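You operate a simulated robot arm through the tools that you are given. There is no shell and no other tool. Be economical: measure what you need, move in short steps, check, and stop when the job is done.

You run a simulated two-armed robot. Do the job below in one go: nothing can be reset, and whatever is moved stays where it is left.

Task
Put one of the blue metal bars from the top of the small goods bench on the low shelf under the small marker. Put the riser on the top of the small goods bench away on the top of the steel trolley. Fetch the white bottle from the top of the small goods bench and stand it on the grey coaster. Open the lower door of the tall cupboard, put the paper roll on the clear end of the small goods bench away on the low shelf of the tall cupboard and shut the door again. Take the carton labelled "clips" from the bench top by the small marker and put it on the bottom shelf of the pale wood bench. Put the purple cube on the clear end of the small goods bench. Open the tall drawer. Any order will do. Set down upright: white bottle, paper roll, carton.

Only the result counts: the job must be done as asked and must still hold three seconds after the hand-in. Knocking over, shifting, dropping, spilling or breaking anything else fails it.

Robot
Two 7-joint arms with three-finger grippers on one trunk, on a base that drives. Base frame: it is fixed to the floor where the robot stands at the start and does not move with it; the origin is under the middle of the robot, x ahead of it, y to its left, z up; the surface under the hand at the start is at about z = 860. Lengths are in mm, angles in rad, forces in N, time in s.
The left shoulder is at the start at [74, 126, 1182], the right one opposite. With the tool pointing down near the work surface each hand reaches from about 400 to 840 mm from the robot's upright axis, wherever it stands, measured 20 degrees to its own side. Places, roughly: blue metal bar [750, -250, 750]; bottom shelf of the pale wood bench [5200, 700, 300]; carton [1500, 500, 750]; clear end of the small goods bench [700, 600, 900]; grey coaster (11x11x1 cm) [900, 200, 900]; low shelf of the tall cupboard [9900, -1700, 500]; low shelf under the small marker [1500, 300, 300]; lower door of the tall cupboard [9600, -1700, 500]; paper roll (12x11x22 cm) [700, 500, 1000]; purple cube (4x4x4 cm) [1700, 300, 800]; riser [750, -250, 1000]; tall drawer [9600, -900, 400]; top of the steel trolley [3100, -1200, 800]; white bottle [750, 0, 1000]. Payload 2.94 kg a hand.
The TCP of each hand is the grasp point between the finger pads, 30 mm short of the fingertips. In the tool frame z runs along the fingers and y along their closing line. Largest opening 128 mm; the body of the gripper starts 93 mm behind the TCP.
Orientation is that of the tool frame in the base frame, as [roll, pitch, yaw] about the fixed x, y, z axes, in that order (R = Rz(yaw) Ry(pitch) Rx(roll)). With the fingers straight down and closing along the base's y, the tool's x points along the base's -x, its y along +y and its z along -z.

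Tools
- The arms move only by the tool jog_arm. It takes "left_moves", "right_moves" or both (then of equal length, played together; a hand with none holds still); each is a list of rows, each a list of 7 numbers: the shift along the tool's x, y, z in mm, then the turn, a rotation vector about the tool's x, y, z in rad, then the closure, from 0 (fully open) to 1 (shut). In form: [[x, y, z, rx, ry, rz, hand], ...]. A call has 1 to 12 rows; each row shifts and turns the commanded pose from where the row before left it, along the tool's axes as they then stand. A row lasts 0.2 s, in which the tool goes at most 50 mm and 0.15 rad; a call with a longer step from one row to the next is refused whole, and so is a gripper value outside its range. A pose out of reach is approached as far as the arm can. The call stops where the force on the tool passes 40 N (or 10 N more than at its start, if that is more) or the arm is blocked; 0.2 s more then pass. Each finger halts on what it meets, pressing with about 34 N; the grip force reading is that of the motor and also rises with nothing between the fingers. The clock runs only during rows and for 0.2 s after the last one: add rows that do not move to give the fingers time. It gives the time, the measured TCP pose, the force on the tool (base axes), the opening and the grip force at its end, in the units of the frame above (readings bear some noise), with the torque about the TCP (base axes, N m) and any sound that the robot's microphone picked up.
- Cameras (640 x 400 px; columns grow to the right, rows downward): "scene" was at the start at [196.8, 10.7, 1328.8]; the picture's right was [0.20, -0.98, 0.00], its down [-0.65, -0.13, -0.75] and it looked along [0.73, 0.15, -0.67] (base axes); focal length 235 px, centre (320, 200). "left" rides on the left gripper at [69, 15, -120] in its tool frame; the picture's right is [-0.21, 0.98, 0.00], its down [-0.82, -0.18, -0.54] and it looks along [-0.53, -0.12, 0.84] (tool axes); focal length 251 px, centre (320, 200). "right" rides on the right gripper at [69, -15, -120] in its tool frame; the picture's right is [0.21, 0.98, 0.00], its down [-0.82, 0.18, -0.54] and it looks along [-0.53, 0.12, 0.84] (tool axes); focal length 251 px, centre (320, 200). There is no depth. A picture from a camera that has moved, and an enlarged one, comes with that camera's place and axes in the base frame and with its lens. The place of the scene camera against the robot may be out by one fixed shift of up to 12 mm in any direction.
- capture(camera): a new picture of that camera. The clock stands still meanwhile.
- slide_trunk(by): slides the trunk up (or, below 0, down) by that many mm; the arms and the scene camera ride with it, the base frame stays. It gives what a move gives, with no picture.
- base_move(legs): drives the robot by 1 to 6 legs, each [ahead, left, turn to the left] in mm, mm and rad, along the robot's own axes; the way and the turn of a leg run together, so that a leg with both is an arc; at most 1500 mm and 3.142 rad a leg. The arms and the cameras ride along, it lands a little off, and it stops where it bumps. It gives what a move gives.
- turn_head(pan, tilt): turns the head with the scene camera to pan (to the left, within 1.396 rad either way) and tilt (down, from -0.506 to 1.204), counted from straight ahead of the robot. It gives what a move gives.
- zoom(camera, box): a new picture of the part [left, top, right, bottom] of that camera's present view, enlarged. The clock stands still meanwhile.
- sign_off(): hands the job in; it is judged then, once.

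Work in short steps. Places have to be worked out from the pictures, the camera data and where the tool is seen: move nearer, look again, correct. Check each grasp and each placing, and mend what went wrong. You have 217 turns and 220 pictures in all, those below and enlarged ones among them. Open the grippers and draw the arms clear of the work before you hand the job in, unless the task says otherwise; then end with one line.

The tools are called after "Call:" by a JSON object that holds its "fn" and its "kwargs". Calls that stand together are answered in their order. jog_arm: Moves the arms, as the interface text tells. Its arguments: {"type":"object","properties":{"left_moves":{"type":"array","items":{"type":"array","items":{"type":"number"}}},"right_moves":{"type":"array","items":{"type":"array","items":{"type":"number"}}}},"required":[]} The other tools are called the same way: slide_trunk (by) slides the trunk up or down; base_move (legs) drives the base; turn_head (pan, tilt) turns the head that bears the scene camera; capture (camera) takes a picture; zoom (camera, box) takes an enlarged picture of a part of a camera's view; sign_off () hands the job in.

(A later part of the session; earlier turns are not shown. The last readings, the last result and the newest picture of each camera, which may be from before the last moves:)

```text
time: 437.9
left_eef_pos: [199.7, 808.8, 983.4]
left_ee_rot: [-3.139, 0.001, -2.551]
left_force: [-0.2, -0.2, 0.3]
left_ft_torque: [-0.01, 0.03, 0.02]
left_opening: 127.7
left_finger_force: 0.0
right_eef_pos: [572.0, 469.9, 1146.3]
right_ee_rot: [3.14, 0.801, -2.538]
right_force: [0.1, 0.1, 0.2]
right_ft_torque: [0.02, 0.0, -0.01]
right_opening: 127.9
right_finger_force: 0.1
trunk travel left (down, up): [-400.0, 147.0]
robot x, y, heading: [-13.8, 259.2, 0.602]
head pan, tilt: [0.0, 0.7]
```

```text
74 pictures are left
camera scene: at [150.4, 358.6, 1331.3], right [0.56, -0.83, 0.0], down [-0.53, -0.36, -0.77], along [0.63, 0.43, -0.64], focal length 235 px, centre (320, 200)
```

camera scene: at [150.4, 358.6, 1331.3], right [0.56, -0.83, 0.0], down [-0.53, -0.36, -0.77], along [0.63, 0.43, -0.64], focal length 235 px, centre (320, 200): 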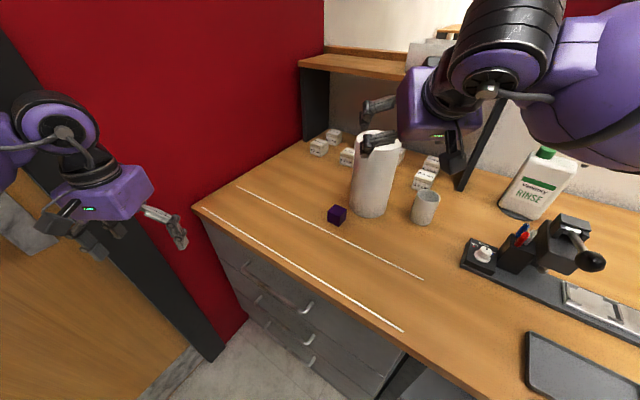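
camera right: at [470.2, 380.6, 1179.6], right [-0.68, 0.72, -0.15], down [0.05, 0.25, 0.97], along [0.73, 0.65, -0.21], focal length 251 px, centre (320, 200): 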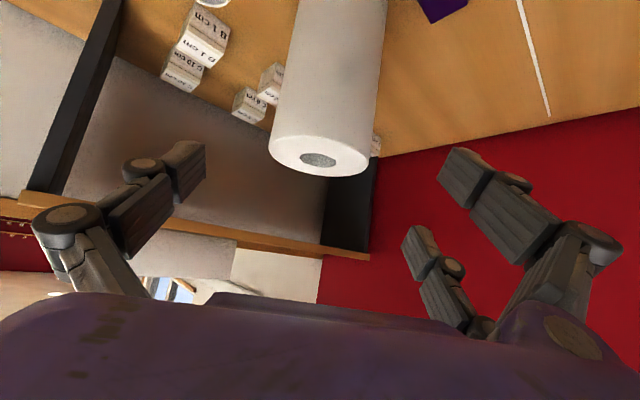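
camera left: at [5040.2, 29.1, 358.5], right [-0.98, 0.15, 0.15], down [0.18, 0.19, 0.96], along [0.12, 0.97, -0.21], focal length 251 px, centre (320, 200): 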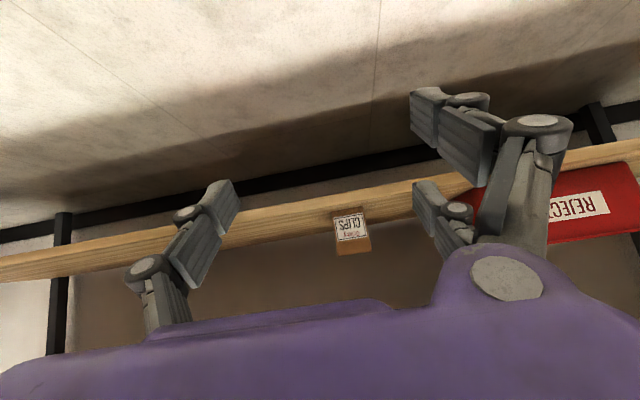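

Roll is offset ~7 mm to the left of the hand's plane; correcting, approaching 95 mm, and checking.

Call:
{"fn": "jog_arm", "kwargs": {"right_moves": [[-1, 7, 10, 0, 0, 0, 0], [-0.5, 0, 40, 0, 0, 0, 0], [0, 0, 40, 0, 0, 0, 0]]}}

Call:
{"fn": "capture", "kwargs": {"camera": "right"}}

```text
time: 438.7
left_eef_pos: [200.3, 808.3, 981.1]
left_ee_rot: [-3.139, 0.003, -2.554]
left_force: [0.2, -0.2, -0.4]
left_ft_torque: [-0.05, 0.0, 0.01]
left_opening: 128.1
left_finger_force: 0.1
right_eef_pos: [622.3, 514.5, 1082.0]
right_ee_rot: [3.141, 0.801, -2.537]
right_force: [-0.3, 0.1, -0.1]
right_ft_torque: [-0.05, 0.0, 0.01]
right_opening: 127.8
right_finger_force: 0.1
trunk travel left (down, up): [-400.0, 147.0]
robot x, y, heading: [-14.6, 252.2, 0.597]
head pan, tilt: [0.0, 0.7]
```

```text
73 pictures are left
camera right: at [520.6, 424.6, 1115.7], right [-0.68, 0.72, -0.15], down [0.05, 0.25, 0.97], along [0.73, 0.65, -0.21], focal length 251 px, centre (320, 200)
```

right: 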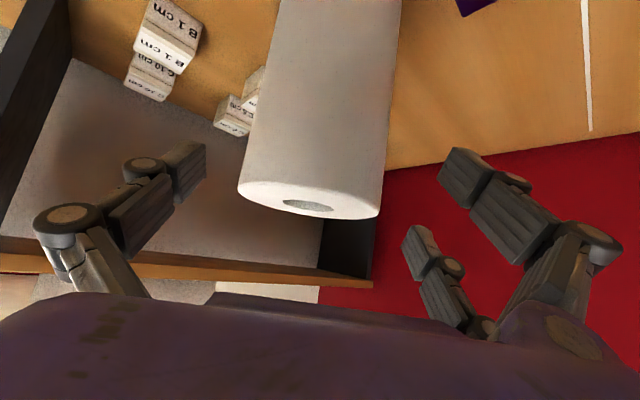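

Centred now (roll Ø≈113). Advancing the remaining 84 mm.

Call:
{"fn": "jog_arm", "kwargs": {"right_moves": [[-0.9, -0.5, 28, 0, 0, 0, 0], [-0.9, 0, 28, 0, 0, 0, 0], [-0.8, 0, 28, 0, 0, 0, 0], [0, 0, 0, 0, 0, 0, 0]]}}

Call:
{"fn": "capture", "kwargs": {"camera": "right"}}

Call:
{"fn": "zoom", "kwargs": {"camera": "scene", "box": [300, 80, 480, 240]}}

```text
time: 439.7
left_eef_pos: [199.6, 807.8, 982.1]
left_ee_rot: [3.141, 0.002, -2.554]
left_force: [1.0, -0.3, -0.5]
left_ft_torque: [0.05, -0.05, 0.0]
left_opening: 128.2
left_finger_force: 0.1
right_eef_pos: [672.1, 548.3, 1027.7]
right_ee_rot: [3.141, 0.798, -2.539]
right_force: [0.1, -0.4, -0.3]
right_ft_torque: [0.0, 0.0, 0.0]
right_opening: 128.0
right_finger_force: 0.0
trunk travel left (down, up): [-400.0, 147.0]
robot x, y, heading: [-15.7, 255.0, 0.598]
head pan, tilt: [0.0, 0.7]
```

```text
72 pictures are left
camera right: at [571.6, 459.6, 1061.9], right [-0.68, 0.72, -0.15], down [0.05, 0.25, 0.97], along [0.73, 0.65, -0.21], focal length 251 px, centre (320, 200)
```

right: 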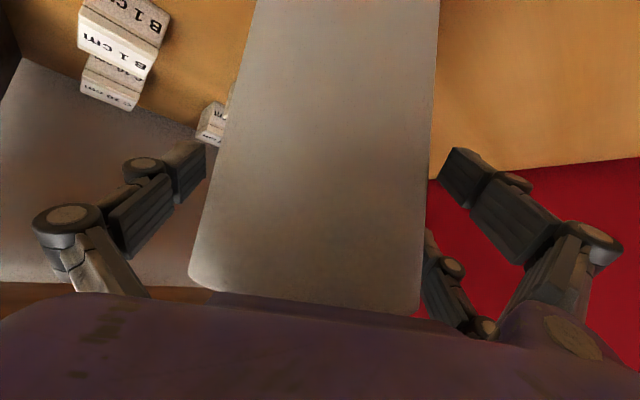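

```text
2.50 times, centred on (390, 160) of scene
camera zoom: at [150.2, 358.8, 1331.4], right [0.56, -0.83, 0.0], down [-0.53, -0.36, -0.77], along [0.63, 0.43, -0.64], focal length 587 px, centre (145, 300)
```

zoom: 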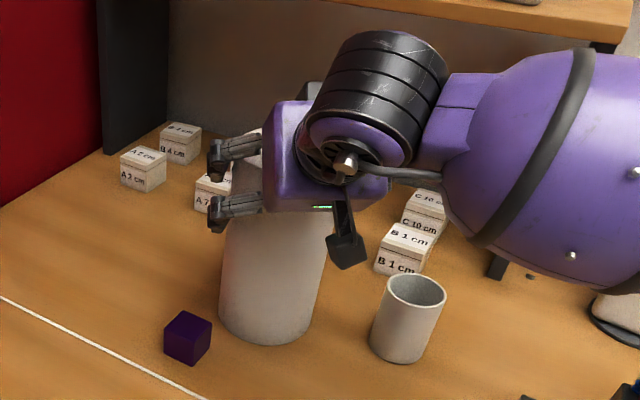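

Straddled cleanly. Closing the grip.

Call:
{"fn": "jog_arm", "kwargs": {"right_moves": [[0, 0, 0, 0, 0, 0, 0.3], [0, 0, 0, 0, 0, 0, 1], [0, 0, 0, 0, 0, 0, 1], [0, 0, 0, 0, 0, 0, 1]]}}

```text
time: 440.7
left_eef_pos: [198.5, 809.5, 981.4]
left_ee_rot: [-3.141, 0.001, -2.554]
left_force: [0.2, -0.2, 0.6]
left_ft_torque: [0.04, 0.0, -0.01]
left_opening: 127.9
left_finger_force: 0.0
right_eef_pos: [672.6, 548.0, 1027.3]
right_ee_rot: [3.142, 0.8, -2.536]
right_force: [0.2, -0.9, 0.8]
right_ft_torque: [-0.04, -0.04, -0.04]
right_opening: 110.6
right_finger_force: 33.8
trunk travel left (down, up): [-400.0, 147.0]
robot x, y, heading: [-17.4, 255.6, 0.602]
head pan, tilt: [0.0, 0.7]
```

Held (110.6 mm). Lifting 100 mm and checking.

Call:
{"fn": "jog_arm", "kwargs": {"right_moves": [[-24, 0, -23.3, 0, 0, 0, 1], [-24, 0, -23.3, 0, 0, 0, 1], [-24, 0, -23.3, 0, 0, 0, 1]]}}

Call:
{"fn": "capture", "kwargs": {"camera": "scene"}}

```text
time: 441.5
left_eef_pos: [198.6, 807.6, 981.4]
left_ee_rot: [-3.14, 0.001, -2.553]
left_force: [0.0, -0.1, 0.0]
left_ft_torque: [0.05, 0.03, -0.01]
left_opening: 127.9
left_finger_force: 0.2
right_eef_pos: [672.3, 544.7, 1128.4]
right_ee_rot: [3.142, 0.799, -2.538]
right_force: [1.0, -0.3, -2.0]
right_ft_torque: [-0.02, 0.0, -0.03]
right_opening: 110.3
right_finger_force: 34.1
trunk travel left (down, up): [-400.0, 147.0]
robot x, y, heading: [-10.6, 254.4, 0.596]
head pan, tilt: [0.0, 0.7]
```

```text
70 pictures are left
camera scene: at [150.1, 359.2, 1331.3], right [0.56, -0.83, 0.0], down [-0.53, -0.36, -0.77], along [0.63, 0.43, -0.64], focal length 235 px, centre (320, 200)
```

scene: 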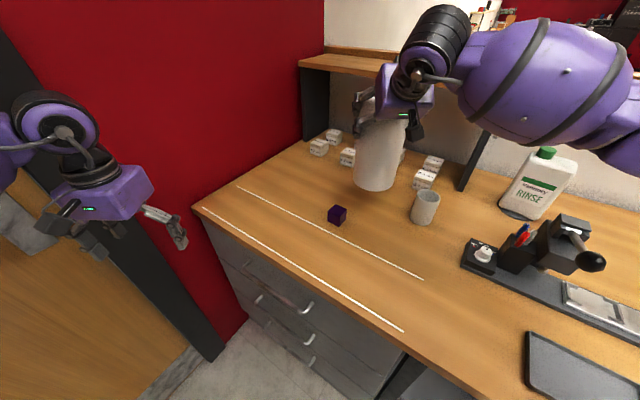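

Roll is held upright. Backing away from the bench, turning right, and driving around to the lane on the other side.

Call:
{"fn": "base_move", "kwargs": {"legs": [[-450, 0, 0], [0, 0, -2.17], [1150, 0, 0], [1150, 0, 0], [0, 0, 1.57]]}}

```text
time: 464.0
left_eef_pos: [46.8, -2007.9, 982.6]
left_ee_rot: [-3.139, -0.001, 3.035]
left_force: [0.7, -0.5, 0.2]
left_ft_torque: [-0.01, -0.05, -0.01]
left_opening: 128.0
left_finger_force: 0.1
right_eef_pos: [242.4, -2512.6, 1126.6]
right_ee_rot: [-3.141, 0.8, 3.05]
right_force: [0.4, -0.9, -1.7]
right_ft_torque: [0.01, 0.06, -0.03]
right_opening: 110.0
right_finger_force: 33.9
trunk travel left (down, up): [-400.0, 147.0]
robot x, y, heading: [-471.6, -2294.3, -0.091]
head pan, tilt: [0.0, 0.7]
```

Continuing: straighten, go ahead to x≈2400, then left to the lane.

Call:
{"fn": "base_move", "kwargs": {"legs": [[0, 0, 0.09], [1430, 0, 0], [1430, 0, 0], [0, 1500, 0]]}}

Call:
{"fn": "turn_head", "kwargs": {"pan": 0.0, "tilt": 0.4}}

Call:
{"fn": "capture", "kwargs": {"camera": "scene"}}

```text
time: 491.5
left_eef_pos: [2901.5, -442.5, 981.2]
left_ee_rot: [3.14, 0.001, 3.134]
left_force: [0.1, 0.2, -0.2]
left_ft_torque: [0.01, -0.01, 0.01]
left_opening: 128.5
left_finger_force: 0.0
right_eef_pos: [3144.8, -926.4, 1127.5]
right_ee_rot: [3.141, 0.8, -3.135]
right_force: [0.5, 0.3, -1.5]
right_ft_torque: [-0.01, 0.02, -0.03]
right_opening: 109.8
right_finger_force: 33.5
trunk travel left (down, up): [-400.0, 147.0]
robot x, y, heading: [2412.6, -780.8, 0.001]
head pan, tilt: [0.0, 0.7]
```

```text
time: 492.3
left_eef_pos: [2900.9, -441.8, 982.5]
left_ee_rot: [-3.141, 0.001, 3.132]
left_force: [-0.1, -0.4, 0.4]
left_ft_torque: [0.04, 0.01, 0.01]
left_opening: 128.0
left_finger_force: 0.0
right_eef_pos: [3144.9, -927.8, 1126.8]
right_ee_rot: [-3.141, 0.796, -3.134]
right_force: [-0.9, 0.5, -2.2]
right_ft_torque: [-0.01, 0.0, 0.03]
right_opening: 109.6
right_finger_force: 34.0
trunk travel left (down, up): [-400.0, 147.0]
robot x, y, heading: [2409.8, -780.3, 0.005]
head pan, tilt: [0.0, 0.4]
```

```text
69 pictures are left
camera scene: at [2620.5, -785.6, 1358.0], right [0.0, -1.0, 0.0], down [-0.39, 0.0, -0.92], along [0.92, 0.0, -0.39], focal length 235 px, centre (320, 200)
```

scene: 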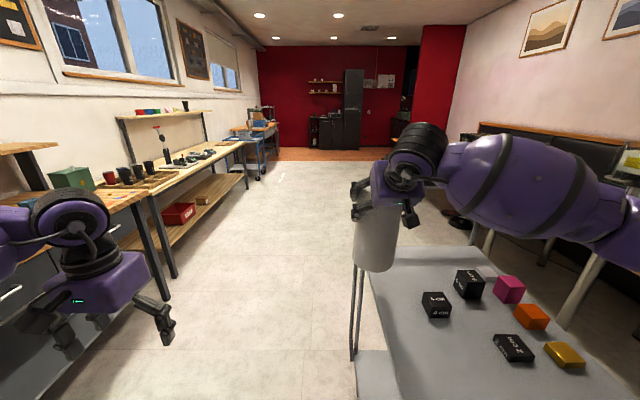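

Trolley handle would be in the roll's way, so I sidestep left first, then drive down the room toward the red wall.

Call:
{"fn": "base_move", "kwargs": {"legs": [[0, 330, 0], [1450, 0, 0], [1450, 0, 0], [1450, 0, 0], [1000, 0, 0]]}}

Call:
{"fn": "turn_head", "kwargs": {"pan": -0.5, "tilt": 0.35}}

Call:
{"fn": "capture", "kwargs": {"camera": "scene"}}

```text
time: 520.9
left_eef_pos: [8240.9, -95.5, 982.2]
left_ee_rot: [3.141, 0.004, 3.129]
left_force: [-0.6, -0.5, -0.2]
left_ft_torque: [0.01, 0.01, -0.04]
left_opening: 127.9
left_finger_force: 0.1
right_eef_pos: [8481.7, -579.0, 1127.4]
right_ee_rot: [-3.141, 0.799, -3.139]
right_force: [0.1, 0.5, -2.8]
right_ft_torque: [0.02, 0.01, 0.0]
right_opening: 109.4
right_finger_force: 33.7
trunk travel left (down, up): [-400.0, 147.0]
robot x, y, heading: [7752.8, -428.2, -0.005]
head pan, tilt: [0.0, 0.4]
```

```text
time: 521.8
left_eef_pos: [8239.1, -93.8, 982.7]
left_ee_rot: [3.141, 0.002, 3.129]
left_force: [-0.3, 0.0, 0.3]
left_ft_torque: [0.02, -0.03, -0.01]
left_opening: 127.7
left_finger_force: 0.0
right_eef_pos: [8480.1, -578.2, 1126.3]
right_ee_rot: [3.141, 0.798, -3.14]
right_force: [-0.3, 0.6, -1.5]
right_ft_torque: [-0.05, 0.0, 0.0]
right_opening: 109.0
right_finger_force: 33.7
trunk travel left (down, up): [-400.0, 147.0]
robot x, y, heading: [7748.6, -428.9, -0.002]
head pan, tilt: [-0.499, 0.351]
```

```text
68 pictures are left
camera scene: at [7946.5, -480.3, 1362.6], right [-0.48, -0.88, 0.0], down [-0.3, 0.16, -0.94], along [0.82, -0.45, -0.34], focal length 235 px, centre (320, 200)
```

scene: 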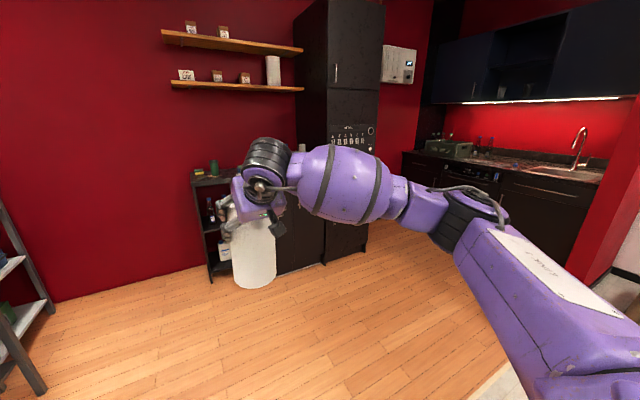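

The tall black cupboard is ahead right. Moving to about [8500,-1400] to view its lower door and the drawer.

Call:
{"fn": "base_move", "kwargs": {"legs": [[700, 0, 0], [0, -750, 0]]}}

Call:
{"fn": "turn_head", "kwargs": {"pan": 0.0, "tilt": 0.5}}

Call:
{"fn": "capture", "kwargs": {"camera": "scene"}}

```text
time: 532.1
left_eef_pos: [8928.8, -835.7, 982.8]
left_ee_rot: [-3.142, 0.002, 3.127]
left_force: [0.2, -0.6, -0.2]
left_ft_torque: [0.01, -0.02, -0.02]
left_opening: 127.9
left_finger_force: 0.0
right_eef_pos: [9169.2, -1320.6, 1126.3]
right_ee_rot: [3.142, 0.8, 3.141]
right_force: [0.5, 1.1, -1.7]
right_ft_torque: [0.0, -0.03, 0.03]
right_opening: 109.8
right_finger_force: 34.2
trunk travel left (down, up): [-400.0, 147.0]
robot x, y, heading: [8437.6, -1171.9, -0.008]
head pan, tilt: [-0.499, 0.351]
```

```text
time: 533.1
left_eef_pos: [8928.1, -835.2, 981.8]
left_ee_rot: [3.141, 0.002, 3.127]
left_force: [0.0, 0.8, -0.8]
left_ft_torque: [0.0, 0.01, -0.01]
left_opening: 128.0
left_finger_force: 0.2
right_eef_pos: [9169.9, -1320.4, 1126.6]
right_ee_rot: [-3.141, 0.799, -3.141]
right_force: [0.5, -0.4, -1.3]
right_ft_torque: [0.01, 0.01, -0.01]
right_opening: 109.4
right_finger_force: 33.7
trunk travel left (down, up): [-400.0, 147.0]
robot x, y, heading: [8439.4, -1172.9, -0.004]
head pan, tilt: [0.0, 0.499]
```

```text
67 pictures are left
camera scene: at [8644.1, -1177.3, 1349.0], right [0.0, -1.0, 0.0], down [-0.48, 0.0, -0.88], along [0.88, 0.0, -0.48], focal length 235 px, centre (320, 200)
```

scene: 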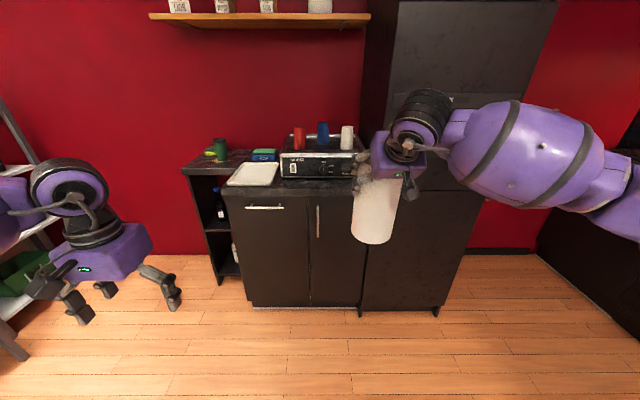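

Drawer handle seen at ≈[9610,-907,765]; the lower door spans y≈-1450…-1930. I sidestep right so the door shows between my arms.

Call:
{"fn": "base_move", "kwargs": {"legs": [[0, -480, 0]]}}

Call:
{"fn": "capture", "kwargs": {"camera": "scene"}}

```text
time: 537.8
left_eef_pos: [8928.6, -1316.4, 982.3]
left_ee_rot: [-3.14, 0.002, 3.124]
left_force: [-0.8, 1.1, -0.7]
left_ft_torque: [0.01, 0.01, -0.01]
left_opening: 127.9
left_finger_force: 0.0
right_eef_pos: [9166.3, -1803.4, 1127.3]
right_ee_rot: [3.141, 0.799, 3.139]
right_force: [-0.2, -0.2, -1.8]
right_ft_torque: [-0.01, 0.02, 0.01]
right_opening: 109.6
right_finger_force: 34.2
trunk travel left (down, up): [-400.0, 147.0]
robot x, y, heading: [8433.9, -1646.1, -0.004]
head pan, tilt: [0.0, 0.499]
```

```text
66 pictures are left
camera scene: at [8641.8, -1657.4, 1349.0], right [-0.01, -1.0, 0.0], down [-0.48, 0.0, -0.88], along [0.88, -0.01, -0.48], focal length 235 px, centre (320, 200)
```

scene: 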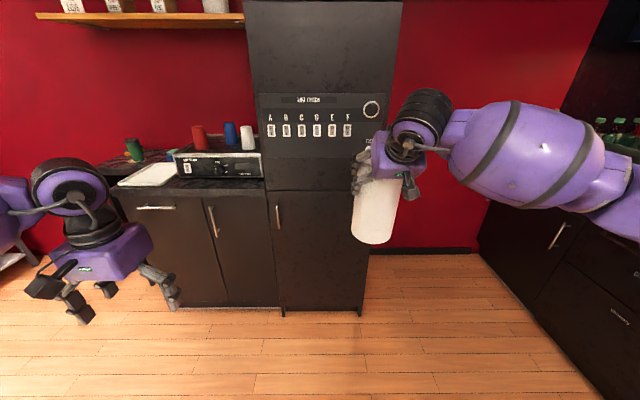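

The lower door has a vertical handle at its left edge (≈[9600,-1466], z 660–800), hinge on the right. I drive closer and prepare the left hand, tilted, in front of the handle.

Call:
{"fn": "base_move", "kwargs": {"legs": [[330, 0, 0]]}}

Call:
{"fn": "jog_arm", "kwargs": {"left_moves": [[-20, -20, 35, 0, 0, 0, 0.5], [-20, -20, 35, 0, 0, 0, 0.5], [-20, -20, 35, 0, 0, 0, 0.5], [-20, -20, 35, 0, 0, 0, 0.5], [0, -25, 35, 0, -0.133, 0, 0.5], [0, -25, 0, 0, -0.133, 0, 0.5], [0, 0, 0, 0, -0.133, 0, 0.5], [0, 0, 0, 0, -0.133, 0, 0.5], [0, 0, 0, 0, -0.133, 0, 0.5], [0, 0, 0, 0, -0.135, 0, 0.5]]}}

Call:
{"fn": "capture", "kwargs": {"camera": "scene"}}

Call:
{"fn": "capture", "kwargs": {"camera": "left"}}

```text
time: 540.0
left_eef_pos: [9258.0, -1321.1, 983.0]
left_ee_rot: [-3.141, 0.003, 3.123]
left_force: [-0.1, 0.0, 0.2]
left_ft_torque: [-0.02, 0.02, -0.05]
left_opening: 128.3
left_finger_force: 0.1
right_eef_pos: [9496.9, -1806.5, 1128.0]
right_ee_rot: [3.141, 0.799, 3.137]
right_force: [-6.6, 0.1, -1.2]
right_ft_torque: [-0.05, 1.02, -0.03]
right_opening: 109.9
right_finger_force: 33.8
trunk travel left (down, up): [-400.0, 147.0]
robot x, y, heading: [8765.6, -1653.9, -0.007]
head pan, tilt: [0.0, 0.499]
```

```text
time: 542.2
left_eef_pos: [9335.8, -1450.8, 807.3]
left_ee_rot: [-3.14, 0.737, 3.124]
left_force: [0.6, 0.4, -0.1]
left_ft_torque: [0.0, -0.02, -0.01]
left_opening: 64.2
left_finger_force: 0.1
left hand out of reach, approached as far as the arm can: row 10
right_eef_pos: [9498.9, -1807.0, 1127.0]
right_ee_rot: [3.139, 0.799, 3.138]
right_force: [-3.3, -0.6, -0.5]
right_ft_torque: [-0.03, 0.48, -0.03]
right_opening: 109.5
right_finger_force: 33.4
trunk travel left (down, up): [-400.0, 147.0]
robot x, y, heading: [8769.1, -1652.4, -0.007]
head pan, tilt: [0.0, 0.499]
```

```text
65 pictures are left
camera scene: at [8972.7, -1660.0, 1349.1], right [-0.01, -1.0, 0.0], down [-0.48, 0.0, -0.88], along [0.88, -0.01, -0.48], focal length 235 px, centre (320, 200)
```

scene: 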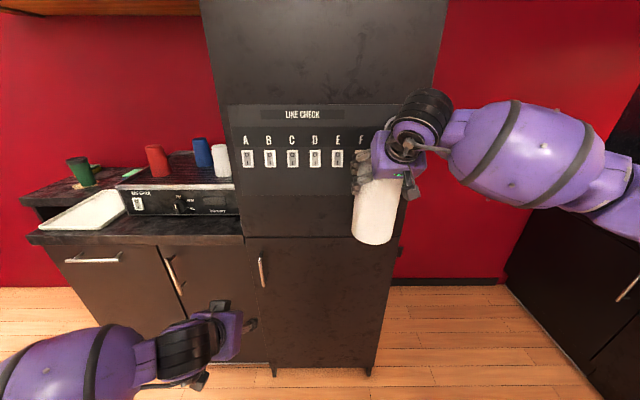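

```text
64 pictures are left
camera left: at [9205.5, -1433.8, 850.0], right [0.18, 0.97, 0.14], down [0.24, -0.18, 0.95], along [0.95, -0.13, -0.27], focal length 251 px, centre (320, 200)
```

left: 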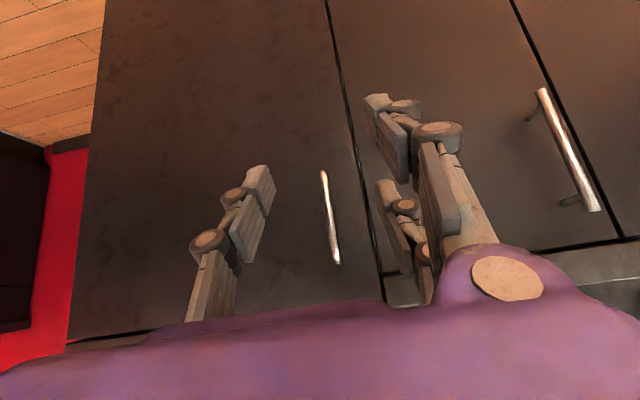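

The roll just touched the cupboard panel; retracting the right hand 60 mm. Handle triangulated at ≈[9556,-1469,775]; approaching it partway with the left.

Call:
{"fn": "jog_arm", "kwargs": {"left_moves": [[0, 0, 0, 0, 0, 0, 0.5], [0, 0, 0, 0, 0, 0, 0.5], [-27, -3, 33, 0, 0, 0, 0.5], [-27, -3, 33, 0, 0, 0, 0.5], [-27, -3, 33, 0, 0, 0, 0.5]], "right_moves": [[21, 0, -21.5, 0, 0, 0, 1], [21, 0, -21.5, 0, 0, 0, 1], [21, 0, -21.5, 0, 0, 0, 1], [0, 0, 0, 0, 0, 0, 1], [0, 0, 0, 0, 0, 0, 1]]}}

Call:
{"fn": "capture", "kwargs": {"camera": "left"}}

Call:
{"fn": "zoom", "kwargs": {"camera": "scene", "box": [200, 80, 420, 360]}}

```text
time: 543.4
left_eef_pos: [9463.6, -1464.4, 787.3]
left_ee_rot: [3.14, 0.733, 3.12]
left_force: [0.8, 0.0, -0.4]
left_ft_torque: [0.0, 0.0, 0.01]
left_opening: 64.0
left_finger_force: 0.2
right_eef_pos: [9408.8, -1804.8, 1126.7]
right_ee_rot: [3.141, 0.798, 3.136]
right_force: [-0.2, -0.6, -1.5]
right_ft_torque: [-0.01, 0.01, 0.01]
right_opening: 109.5
right_finger_force: 33.7
trunk travel left (down, up): [-400.0, 147.0]
robot x, y, heading: [8769.2, -1652.7, -0.013]
head pan, tilt: [0.0, 0.499]
```

```text
63 pictures are left
camera left: at [9333.2, -1445.9, 830.1], right [0.18, 0.97, 0.14], down [0.25, -0.19, 0.95], along [0.95, -0.13, -0.27], focal length 251 px, centre (320, 200)
```

left: 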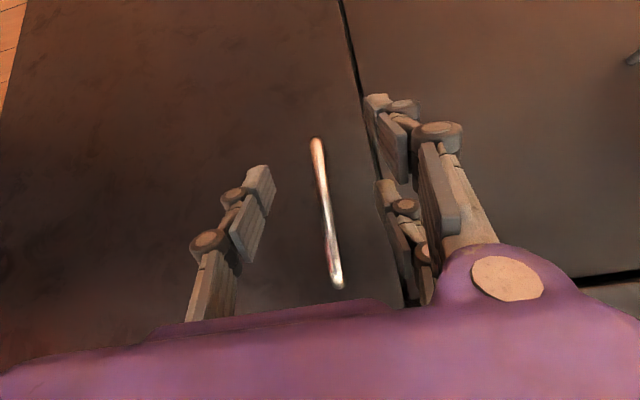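

```text
1.43 times, centred on (310, 220) of scene
camera zoom: at [8974.2, -1660.4, 1348.8], right [-0.01, -1.0, 0.0], down [-0.48, 0.0, -0.88], along [0.88, -0.01, -0.48], focal length 335 px, centre (334, 171)
```

zoom: 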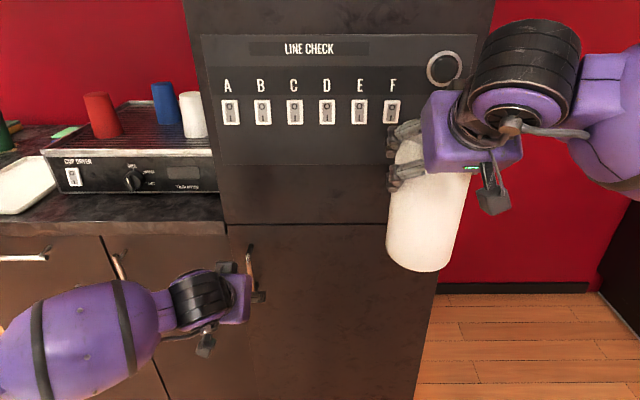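

Handle nearly centred between the fingers. Advancing 85 mm and closing on it.

Call:
{"fn": "jog_arm", "kwargs": {"left_moves": [[-28, -2.8, 32, 0, 0, 0, 0.5], [-27, -2.8, 31, 0, 0, 0, 0.5], [0, 0, 0, 0, 0, 0, 0.7], [0, 0, 0, 0, 0, 0, 1], [0, 0, 0, 0, 0, 0, 1], [0, 0, 0, 0, 0, 0, 1]]}}

Call:
{"fn": "capture", "kwargs": {"camera": "left"}}

```text
time: 543.9
left_eef_pos: [9517.6, -1467.5, 781.2]
left_ee_rot: [3.14, 0.721, 3.128]
left_force: [-9.8, 1.2, 5.5]
left_ft_torque: [0.18, -0.3, 0.43]
left_opening: 66.9
left_finger_force: 1.9
right_eef_pos: [9406.5, -1804.5, 1129.0]
right_ee_rot: [3.142, 0.798, 3.137]
right_force: [0.6, 0.7, -1.8]
right_ft_torque: [0.03, 0.01, 0.02]
right_opening: 109.6
right_finger_force: 33.5
trunk travel left (down, up): [-400.0, 147.0]
robot x, y, heading: [8766.8, -1648.7, -0.005]
head pan, tilt: [0.0, 0.499]
stopped in row 2 (left hand): the force on the tool passed its limit at 114 N (the readings are from after the stop); the commanded pose is now the measured one
```

```text
61 pictures are left
camera left: at [9385.6, -1450.7, 824.3], right [0.17, 0.97, 0.14], down [0.26, -0.19, 0.95], along [0.95, -0.13, -0.28], focal length 251 px, centre (320, 200)
```

left: 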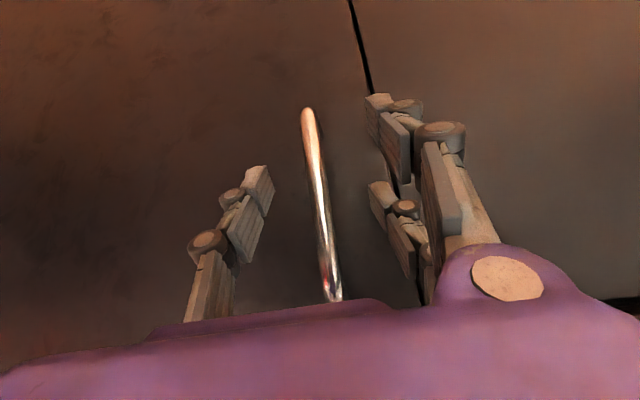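

Fingertips touch the door itself; the bar is between the fingers. Backing 4 mm and closing.

Call:
{"fn": "jog_arm", "kwargs": {"left_moves": [[3, 0, -2.7, 0, 0, 0, 0.6], [0, 0, 0, 0, 0, 0, 0.8], [0, 0, 0, 0, 0, 0, 1], [0, 0, 0, 0, 0, 0, 1], [0, 0, 0, 0, 0, 0, 1]]}}

Call:
{"fn": "capture", "kwargs": {"camera": "left"}}

```text
time: 545.1
left_eef_pos: [9515.0, -1469.0, 778.9]
left_ee_rot: [-3.136, 0.72, 3.128]
left_force: [0.5, -10.1, -3.0]
left_ft_torque: [-1.67, 0.13, -0.1]
left_opening: 11.0
left_finger_force: 38.0
right_eef_pos: [9408.0, -1805.8, 1127.3]
right_ee_rot: [3.141, 0.798, 3.137]
right_force: [-0.3, -0.1, -2.4]
right_ft_torque: [-0.03, 0.03, 0.01]
right_opening: 109.7
right_finger_force: 33.6
trunk travel left (down, up): [-400.0, 147.0]
robot x, y, heading: [8769.0, -1650.2, -0.004]
head pan, tilt: [0.0, 0.499]
```

```text
60 pictures are left
camera left: at [9383.2, -1452.3, 823.2], right [0.18, 0.97, 0.14], down [0.26, -0.18, 0.95], along [0.95, -0.13, -0.28], focal length 251 px, centre (320, 200)
```

left: 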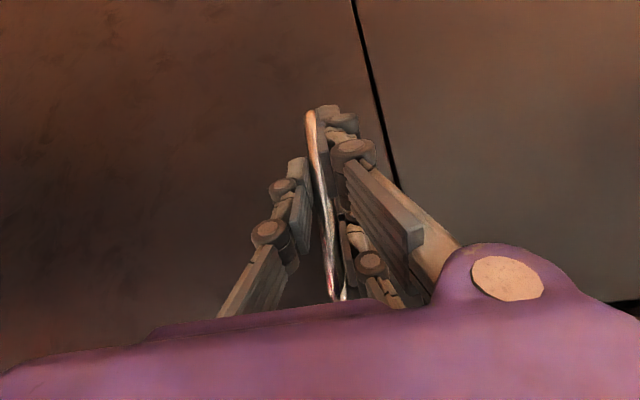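

Bar gripped (11 mm). Pulling the door along its arc: base leg rotating 0.25 rad about the hinge (≈[9550,-1870]).

Call:
{"fn": "base_move", "kwargs": {"legs": [[-55, -195, 0.25]]}}

Call:
{"fn": "capture", "kwargs": {"camera": "scene"}}

```text
time: 547.5
left_eef_pos: [9416.8, -1493.4, 779.1]
left_ee_rot: [-3.137, 0.721, -2.909]
left_force: [7.2, -23.4, -7.2]
left_ft_torque: [-1.72, -0.06, -0.27]
left_opening: 11.0
left_finger_force: 37.7
right_eef_pos: [9396.0, -1845.1, 1127.2]
right_ee_rot: [3.138, 0.796, -2.9]
right_force: [0.9, -0.2, -2.7]
right_ft_torque: [0.01, 0.02, 0.05]
right_opening: 109.6
right_finger_force: 33.7
trunk travel left (down, up): [-400.0, 147.0]
robot x, y, heading: [8737.5, -1853.8, 0.237]
head pan, tilt: [0.0, 0.499]
```

```text
59 pictures are left
camera scene: at [8938.3, -1812.9, 1348.8], right [0.24, -0.97, 0.0], down [-0.47, -0.11, -0.88], along [0.85, 0.21, -0.48], focal length 235 px, centre (320, 200)
```

scene: 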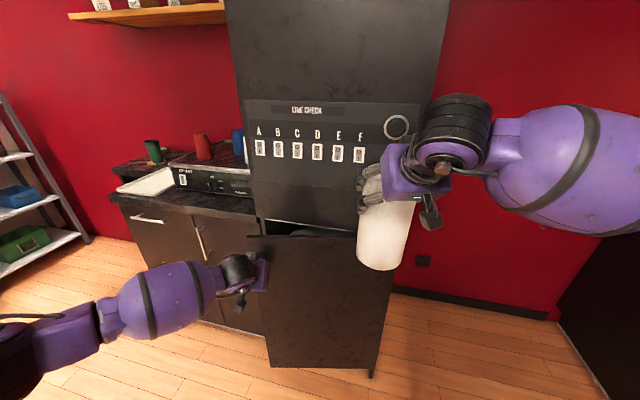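

The door swings open nicely. Continuing another 0.4 rad.

Call:
{"fn": "base_move", "kwargs": {"legs": [[-90, -320, 0.4]]}}

Call:
{"fn": "capture", "kwargs": {"camera": "scene"}}

```text
time: 550.9
left_eef_pos: [9274.6, -1580.6, 778.7]
left_ee_rot: [-3.136, 0.722, -2.501]
left_force: [-4.3, 6.7, -4.0]
left_ft_torque: [-1.65, -0.44, -0.01]
left_opening: 10.8
left_finger_force: 37.7
right_eef_pos: [9393.5, -1912.4, 1127.0]
right_ee_rot: [-3.141, 0.799, -2.492]
right_force: [-0.9, 0.1, -1.7]
right_ft_torque: [-0.04, 0.0, -0.03]
right_opening: 109.7
right_finger_force: 34.1
trunk travel left (down, up): [-400.0, 147.0]
robot x, y, heading: [8791.4, -2177.7, 0.649]
head pan, tilt: [0.0, 0.499]
```

```text
58 pictures are left
camera scene: at [8957.4, -2063.4, 1348.9], right [0.6, -0.8, 0.0], down [-0.38, -0.29, -0.88], along [0.7, 0.53, -0.48], focal length 235 px, centre (320, 200)
```

scene: 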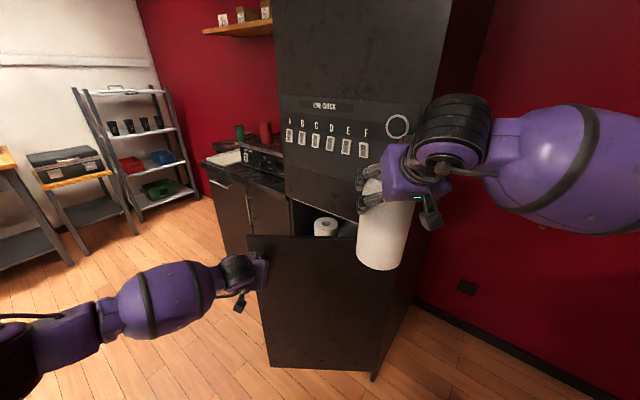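

Door is ~37° open; shelf with other rolls visible inside. Continuing the arc by another 0.7 rad.

Call:
{"fn": "base_move", "kwargs": {"legs": [[-83, -278, 0.35], [-83, -278, 0.35]]}}

Call:
{"fn": "capture", "kwargs": {"camera": "scene"}}

```text
time: 556.5
left_eef_pos: [9134.1, -1837.7, 778.2]
left_ee_rot: [3.139, 0.72, -1.81]
left_force: [-35.4, 6.5, -1.5]
left_ft_torque: [-1.01, -0.82, 0.28]
left_opening: 11.4
left_finger_force: 37.6
right_eef_pos: [9442.0, -2020.4, 1127.1]
right_ee_rot: [-3.139, 0.797, -1.802]
right_force: [0.1, -0.3, -0.7]
right_ft_torque: [-0.03, 0.0, 0.02]
right_opening: 109.6
right_finger_force: 34.0
trunk travel left (down, up): [-400.0, 147.0]
robot x, y, heading: [9147.4, -2609.0, 1.333]
head pan, tilt: [0.0, 0.499]
```

```text
57 pictures are left
camera scene: at [9197.7, -2417.8, 1348.9], right [0.97, -0.24, 0.0], down [-0.11, -0.47, -0.88], along [0.21, 0.85, -0.48], focal length 235 px, centre (320, 200)
```

scene: 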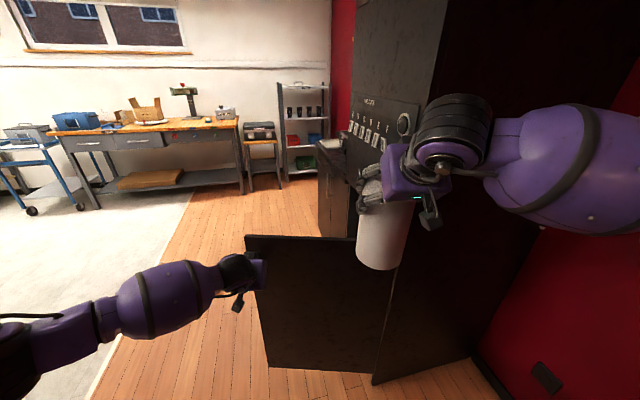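

Door ≈77° open. Releasing the handle and withdrawing the left hand.

Call:
{"fn": "jog_arm", "kwargs": {"left_moves": [[0, 0, 0, 0, 0, 0, 0.6], [0, 0, 0, 0, 0, 0, 0.5], [0, 0, 0, 0, 0, 0, 0.5], [0, 0, -40, 0, 0, 0, 0.5], [0, 0, -40, 0, 0, 0, 0.5], [0, 0, -40, 0, 0, 0, 0.5], [0, 0, -40, 0, 0, 0, 0.5]]}}

Call:
{"fn": "base_move", "kwargs": {"legs": [[-120, 0, 0]]}}

Call:
{"fn": "capture", "kwargs": {"camera": "scene"}}

```text
time: 558.0
left_eef_pos: [9112.4, -1940.5, 901.4]
left_ee_rot: [3.134, 0.722, -1.812]
left_force: [-0.8, -0.5, -0.2]
left_ft_torque: [0.02, -0.04, -0.02]
left_opening: 64.2
left_finger_force: 0.0
right_eef_pos: [9443.8, -2021.2, 1127.7]
right_ee_rot: [-3.139, 0.799, -1.804]
right_force: [0.2, 0.4, -1.7]
right_ft_torque: [0.02, 0.0, -0.02]
right_opening: 109.6
right_finger_force: 33.7
trunk travel left (down, up): [-400.0, 147.0]
robot x, y, heading: [9150.5, -2611.9, 1.333]
head pan, tilt: [0.0, 0.499]
```

```text
time: 559.1
left_eef_pos: [9097.6, -1956.8, 889.0]
left_ee_rot: [3.132, 0.699, -1.806]
left_force: [-0.5, -0.4, 1.3]
left_ft_torque: [0.01, -0.02, 0.02]
left_opening: 64.0
left_finger_force: 0.0
right_eef_pos: [9430.3, -2031.2, 1111.7]
right_ee_rot: [-3.138, 0.776, -1.798]
right_force: [-0.3, -0.1, -1.8]
right_ft_torque: [-0.03, 0.03, 0.01]
right_opening: 109.4
right_finger_force: 34.1
trunk travel left (down, up): [-400.0, 147.0]
robot x, y, heading: [9138.9, -2640.3, 1.34]
head pan, tilt: [0.0, 0.499]
heard: click
stopped in leg 1: the robot was blocked; the commanded pose is now the measured one
```

```text
56 pictures are left
camera scene: at [9191.6, -2426.8, 1345.3], right [0.97, -0.23, 0.0], down [-0.11, -0.48, -0.87], along [0.2, 0.85, -0.49], focal length 235 px, centre (320, 200)
```

scene: 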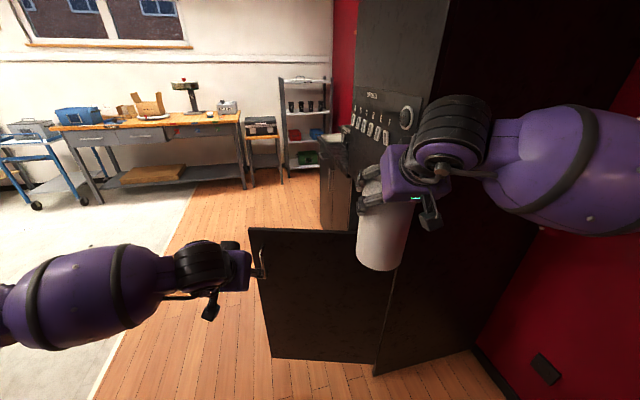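

I bumped something behind me (a click). Moving away to the left, then looking back at what it was.

Call:
{"fn": "base_move", "kwargs": {"legs": [[30, 0, 0], [0, 700, 0]]}}

Call:
{"fn": "turn_head", "kwargs": {"pan": -1.39, "tilt": 0.4}}

Call:
{"fn": "capture", "kwargs": {"camera": "scene"}}

```text
time: 566.1
left_eef_pos: [8421.5, -1791.2, 900.2]
left_ee_rot: [3.132, 0.718, -1.799]
left_force: [0.5, -0.4, -0.4]
left_ft_torque: [0.0, 0.04, -0.02]
left_opening: 64.3
left_finger_force: 0.1
right_eef_pos: [8754.2, -1865.8, 1125.0]
right_ee_rot: [-3.141, 0.793, -1.79]
right_force: [0.1, -0.1, -2.4]
right_ft_torque: [-0.04, 0.03, -0.04]
right_opening: 109.5
right_finger_force: 33.5
trunk travel left (down, up): [-400.0, 147.0]
robot x, y, heading: [8468.6, -2457.2, 1.345]
head pan, tilt: [0.0, 0.499]
```

```text
time: 567.6
left_eef_pos: [8421.2, -1789.8, 899.6]
left_ee_rot: [3.133, 0.719, -1.799]
left_force: [0.4, 0.9, 0.0]
left_ft_torque: [0.02, -0.01, 0.0]
left_opening: 64.2
left_finger_force: 0.0
right_eef_pos: [8755.6, -1866.7, 1125.0]
right_ee_rot: [-3.139, 0.795, -1.791]
right_force: [0.7, -0.7, -2.3]
right_ft_torque: [0.0, -0.03, 0.03]
right_opening: 109.7
right_finger_force: 34.3
trunk travel left (down, up): [-400.0, 147.0]
robot x, y, heading: [8469.1, -2460.1, 1.345]
head pan, tilt: [-1.389, 0.4]
```

```text
55 pictures are left
camera scene: at [8589.0, -2359.4, 1358.1], right [-0.04, -1.0, 0.0], down [-0.39, 0.02, -0.92], along [0.92, -0.04, -0.39], focal length 235 px, centre (320, 200)
```

scene: 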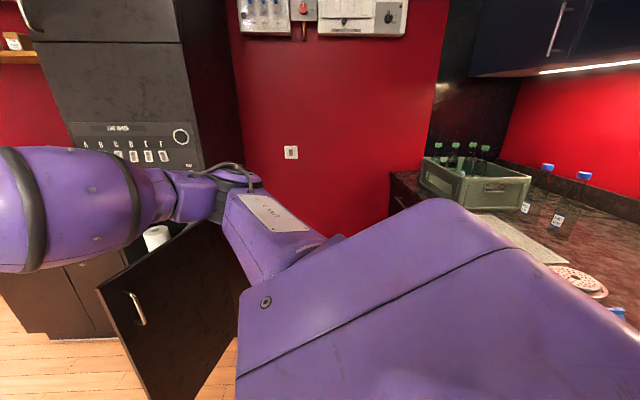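

Counter items stand. I move to the left side of the cupboard with heading ≈0 and look right at the counter's front as well as into the cupboard.

Call:
{"fn": "base_move", "kwargs": {"legs": [[0, 400, 0], [0, 0, -1.345], [0, 600, 0]]}}

Call:
{"fn": "turn_head", "kwargs": {"pan": -0.75, "tilt": 0.35}}

Call:
{"fn": "capture", "kwargs": {"camera": "scene"}}

Call:
{"fn": "turn_head", "kwargs": {"pan": -0.1, "tilt": 0.5}}

Call:
{"fn": "capture", "kwargs": {"camera": "scene"}}

```text
time: 570.0
left_eef_pos: [8205.6, -1789.3, 901.0]
left_ee_rot: [3.134, 0.721, -1.775]
left_force: [-1.4, -1.5, -0.1]
left_ft_torque: [0.04, -0.06, -0.04]
left_opening: 63.8
left_finger_force: 0.0
right_eef_pos: [8541.9, -1858.5, 1125.1]
right_ee_rot: [-3.137, 0.792, -1.766]
right_force: [-0.9, -0.3, -1.2]
right_ft_torque: [-0.04, -0.05, -0.05]
right_opening: 109.6
right_finger_force: 34.3
trunk travel left (down, up): [-400.0, 147.0]
robot x, y, heading: [8270.8, -2457.6, 1.374]
head pan, tilt: [-1.389, 0.4]
stopped in leg 1: the robot was blocked; the commanded pose is now the measured one
```

```text
time: 571.1
left_eef_pos: [8207.6, -1787.8, 900.2]
left_ee_rot: [3.132, 0.721, -1.775]
left_force: [-0.2, 0.2, -0.6]
left_ft_torque: [-0.01, -0.03, 0.04]
left_opening: 63.9
left_finger_force: 0.1
right_eef_pos: [8544.0, -1857.7, 1124.6]
right_ee_rot: [-3.142, 0.793, -1.768]
right_force: [0.3, -0.3, -1.1]
right_ft_torque: [-0.02, 0.04, 0.01]
right_opening: 109.6
right_finger_force: 34.0
trunk travel left (down, up): [-400.0, 147.0]
robot x, y, heading: [8271.2, -2456.4, 1.367]
head pan, tilt: [-0.75, 0.351]
```

```text
54 pictures are left
camera scene: at [8373.0, -2300.1, 1362.7], right [0.58, -0.82, 0.0], down [-0.28, -0.2, -0.94], along [0.77, 0.54, -0.34], focal length 235 px, centre (320, 200)
```

scene: 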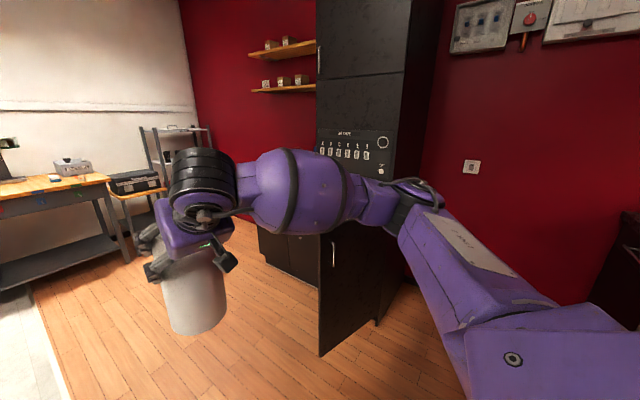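

```text
time: 572.1
left_eef_pos: [8208.0, -1787.2, 901.5]
left_ee_rot: [3.132, 0.719, -1.775]
left_force: [0.5, 0.2, -0.2]
left_ft_torque: [-0.04, -0.02, -0.04]
left_opening: 64.1
left_finger_force: 0.0
right_eef_pos: [8543.9, -1856.9, 1123.2]
right_ee_rot: [-3.14, 0.792, -1.769]
right_force: [0.3, 0.6, -1.9]
right_ft_torque: [-0.05, -0.01, -0.02]
right_opening: 110.0
right_finger_force: 34.3
trunk travel left (down, up): [-400.0, 147.0]
robot x, y, heading: [8268.4, -2455.2, 1.37]
head pan, tilt: [-0.099, 0.499]
```

```text
53 pictures are left
camera scene: at [8324.0, -2266.0, 1349.0], right [0.95, -0.3, 0.0], down [-0.14, -0.46, -0.88], along [0.26, 0.84, -0.48], focal length 235 px, centre (320, 200)
```

scene: 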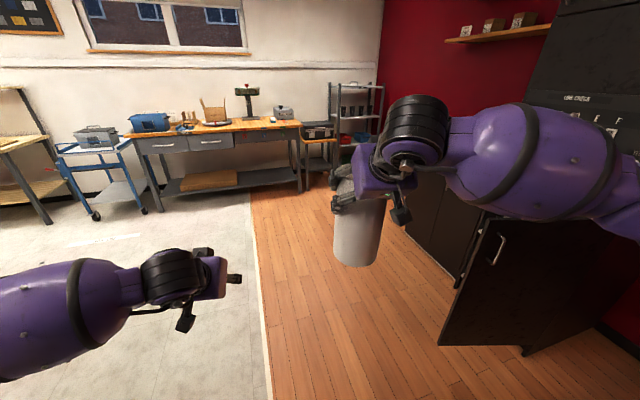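

Something on my far left (wall corner) blocks that way; driving forward instead, then turning to face the cupboard.

Call:
{"fn": "base_move", "kwargs": {"legs": [[1250, 0, 0], [0, 0, -1.37]]}}

Call:
{"fn": "turn_head", "kwargs": {"pan": -0.6, "tilt": 0.4}}

Call:
{"fn": "capture", "kwargs": {"camera": "scene"}}

```text
time: 572.8
left_eef_pos: [8206.7, -1787.7, 901.2]
left_ee_rot: [3.131, 0.72, -1.776]
left_force: [0.4, -0.6, -0.2]
left_ft_torque: [0.0, 0.01, -0.02]
left_opening: 63.8
left_finger_force: 0.1
right_eef_pos: [8544.6, -1857.8, 1123.5]
right_ee_rot: [-3.138, 0.789, -1.767]
right_force: [-0.5, -0.6, -2.2]
right_ft_torque: [-0.02, 0.01, 0.0]
right_opening: 109.7
right_finger_force: 33.6
trunk travel left (down, up): [-400.0, 147.0]
robot x, y, heading: [8272.6, -2455.5, 1.372]
head pan, tilt: [-0.099, 0.499]
stopped in leg 1: the robot was blocked; the commanded pose is now the measured one
```

```text
time: 573.8
left_eef_pos: [8206.2, -1788.2, 900.0]
left_ee_rot: [3.133, 0.719, -1.774]
left_force: [-1.7, -0.5, 0.2]
left_ft_torque: [0.0, -0.08, -0.07]
left_opening: 64.1
left_finger_force: 0.1
right_eef_pos: [8542.9, -1858.4, 1123.5]
right_ee_rot: [-3.139, 0.791, -1.766]
right_force: [-0.8, 0.8, -3.7]
right_ft_torque: [-0.03, -0.04, -0.05]
right_opening: 109.5
right_finger_force: 33.9
trunk travel left (down, up): [-400.0, 147.0]
robot x, y, heading: [8268.4, -2458.6, 1.371]
head pan, tilt: [-0.6, 0.4]
```

```text
52 pictures are left
camera scene: at [8363.3, -2289.4, 1358.1], right [0.7, -0.72, 0.0], down [-0.28, -0.27, -0.92], along [0.66, 0.64, -0.39], focal length 235 px, centre (320, 200)
```

scene: 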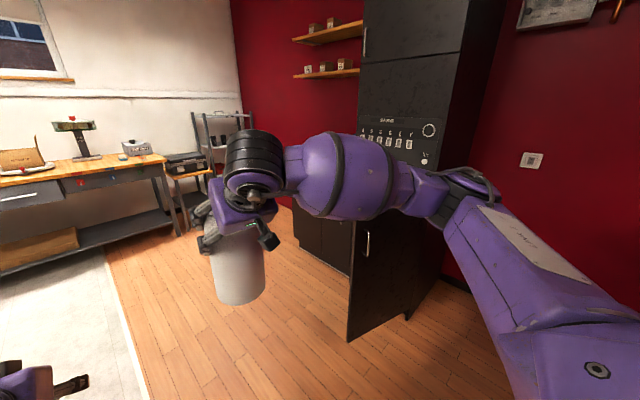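

Still in contact on the left; easing right 120 mm first.

Call:
{"fn": "base_move", "kwargs": {"legs": [[0, -150, 0], [1250, 0, 0]]}}

```text
time: 581.6
left_eef_pos: [8600.5, -588.0, 900.8]
left_ee_rot: [3.133, 0.72, -1.769]
left_force: [-0.7, -0.2, 0.4]
left_ft_torque: [0.01, -0.01, -0.01]
left_opening: 64.0
left_finger_force: 0.0
right_eef_pos: [8936.5, -654.8, 1124.4]
right_ee_rot: [-3.14, 0.791, -1.762]
right_force: [0.1, -0.3, -1.6]
right_ft_torque: [-0.05, 0.0, 0.03]
right_opening: 109.4
right_finger_force: 33.8
trunk travel left (down, up): [-400.0, 147.0]
robot x, y, heading: [8662.8, -1258.7, 1.367]
head pan, tilt: [-0.6, 0.4]
```

Free. Turning to face the cupboard and looking.

Call:
{"fn": "base_move", "kwargs": {"legs": [[0, 0, -1.37]]}}

Call:
{"fn": "turn_head", "kwargs": {"pan": -0.75, "tilt": 0.5}}

Call:
{"fn": "capture", "kwargs": {"camera": "scene"}}

```text
time: 585.4
left_eef_pos: [9301.9, -1040.9, 901.4]
left_ee_rot: [3.13, 0.72, -3.114]
left_force: [-0.1, 0.6, 0.4]
left_ft_torque: [0.0, 0.01, 0.02]
left_opening: 63.9
left_finger_force: 0.0
right_eef_pos: [9312.4, -1383.6, 1122.7]
right_ee_rot: [-3.141, 0.791, -3.106]
right_force: [0.3, 0.8, -2.3]
right_ft_torque: [0.0, 0.06, 0.03]
right_opening: 109.6
right_finger_force: 34.6
trunk travel left (down, up): [-400.0, 147.0]
robot x, y, heading: [8664.2, -1255.4, 0.033]
head pan, tilt: [-0.6, 0.4]
```

```text
time: 586.1
left_eef_pos: [9301.4, -1040.2, 900.1]
left_ee_rot: [3.131, 0.719, -3.114]
left_force: [-0.1, 0.4, -0.3]
left_ft_torque: [-0.01, -0.03, -0.02]
left_opening: 63.8
left_finger_force: 0.0
right_eef_pos: [9310.9, -1384.6, 1123.0]
right_ee_rot: [-3.14, 0.791, -3.105]
right_force: [-0.1, 0.6, -1.7]
right_ft_torque: [-0.01, 0.01, 0.0]
right_opening: 109.8
right_finger_force: 34.0
trunk travel left (down, up): [-400.0, 147.0]
robot x, y, heading: [8663.2, -1258.3, 0.028]
head pan, tilt: [-0.75, 0.499]
```

```text
51 pictures are left
camera scene: at [8849.1, -1318.3, 1349.0], right [-0.66, -0.75, 0.0], down [-0.36, 0.32, -0.88], along [0.66, -0.58, -0.48], focal length 235 px, centre (320, 200)
```

scene: 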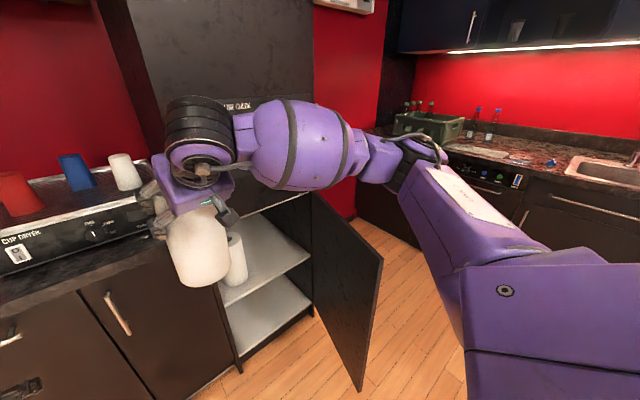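

The cupboard's low shelf (z≈528) holds another roll at its left; there is room on the right. I retract the left arm and extend the right one before approaching.

Call:
{"fn": "jog_arm", "kwargs": {"left_moves": [[0, 0, 0, 0, 0.12, 0, 1], [0, 0, 0, 0, 0.12, 0, 1], [0, 0, 0, 0, 0.12, 0, 1], [0, 0, 0, 0, 0.12, 0, 1], [0, 0, 0, 0, 0.12, 0, 1], [0, 0, 0, 0, 0.12, 0, 1], [35, 0, -35, 0, 0, 0, 1], [35, 0, -35, 0, 0, 0, 1], [35, 0, -35, 0, 0, 0, 1], [35, 0, -35, 0, 0, 0, 1], [35, 0, -35, 0, 0, 0, 1], [35, 0, -35, 0, 0, 0, 1]], "right_moves": [[-21, 0, 21.3, 0, 0, 0, 1], [-21, 0, 21.3, 0, 0, 0, 1], [-21, 0, 21.3, 0, 0, 0, 1], [-21, 0, 21.3, 0, 0, 0, 1], [0, 0, 0, 0, 0, 0, 1], [0, 0, 0, 0, 0, 0, 1], [0, 0, 0, 0, 0, 0, 1], [0, 0, 0, 0, 0, 0, 1], [0, 0, 0, 0, 0, 0, 1], [0, 0, 0, 0, 0, 0, 1], [0, 0, 0, 0, 0, 0, 1], [0, 0, 0, 0, 0, 0, 1]]}}

```text
time: 588.7
left_eef_pos: [9091.9, -1052.3, 1110.6]
left_ee_rot: [3.136, 0.0, -3.107]
left_force: [0.1, -0.2, 0.5]
left_ft_torque: [-0.02, 0.0, 0.0]
left_opening: 0.2
left_finger_force: 3.2
right_eef_pos: [9429.3, -1380.2, 1122.7]
right_ee_rot: [-3.139, 0.793, -3.107]
right_force: [-0.5, 0.5, -2.4]
right_ft_torque: [0.01, -0.02, 0.01]
right_opening: 109.6
right_finger_force: 34.1
trunk travel left (down, up): [-400.0, 147.0]
robot x, y, heading: [8668.3, -1254.1, 0.03]
head pan, tilt: [-0.75, 0.499]
```

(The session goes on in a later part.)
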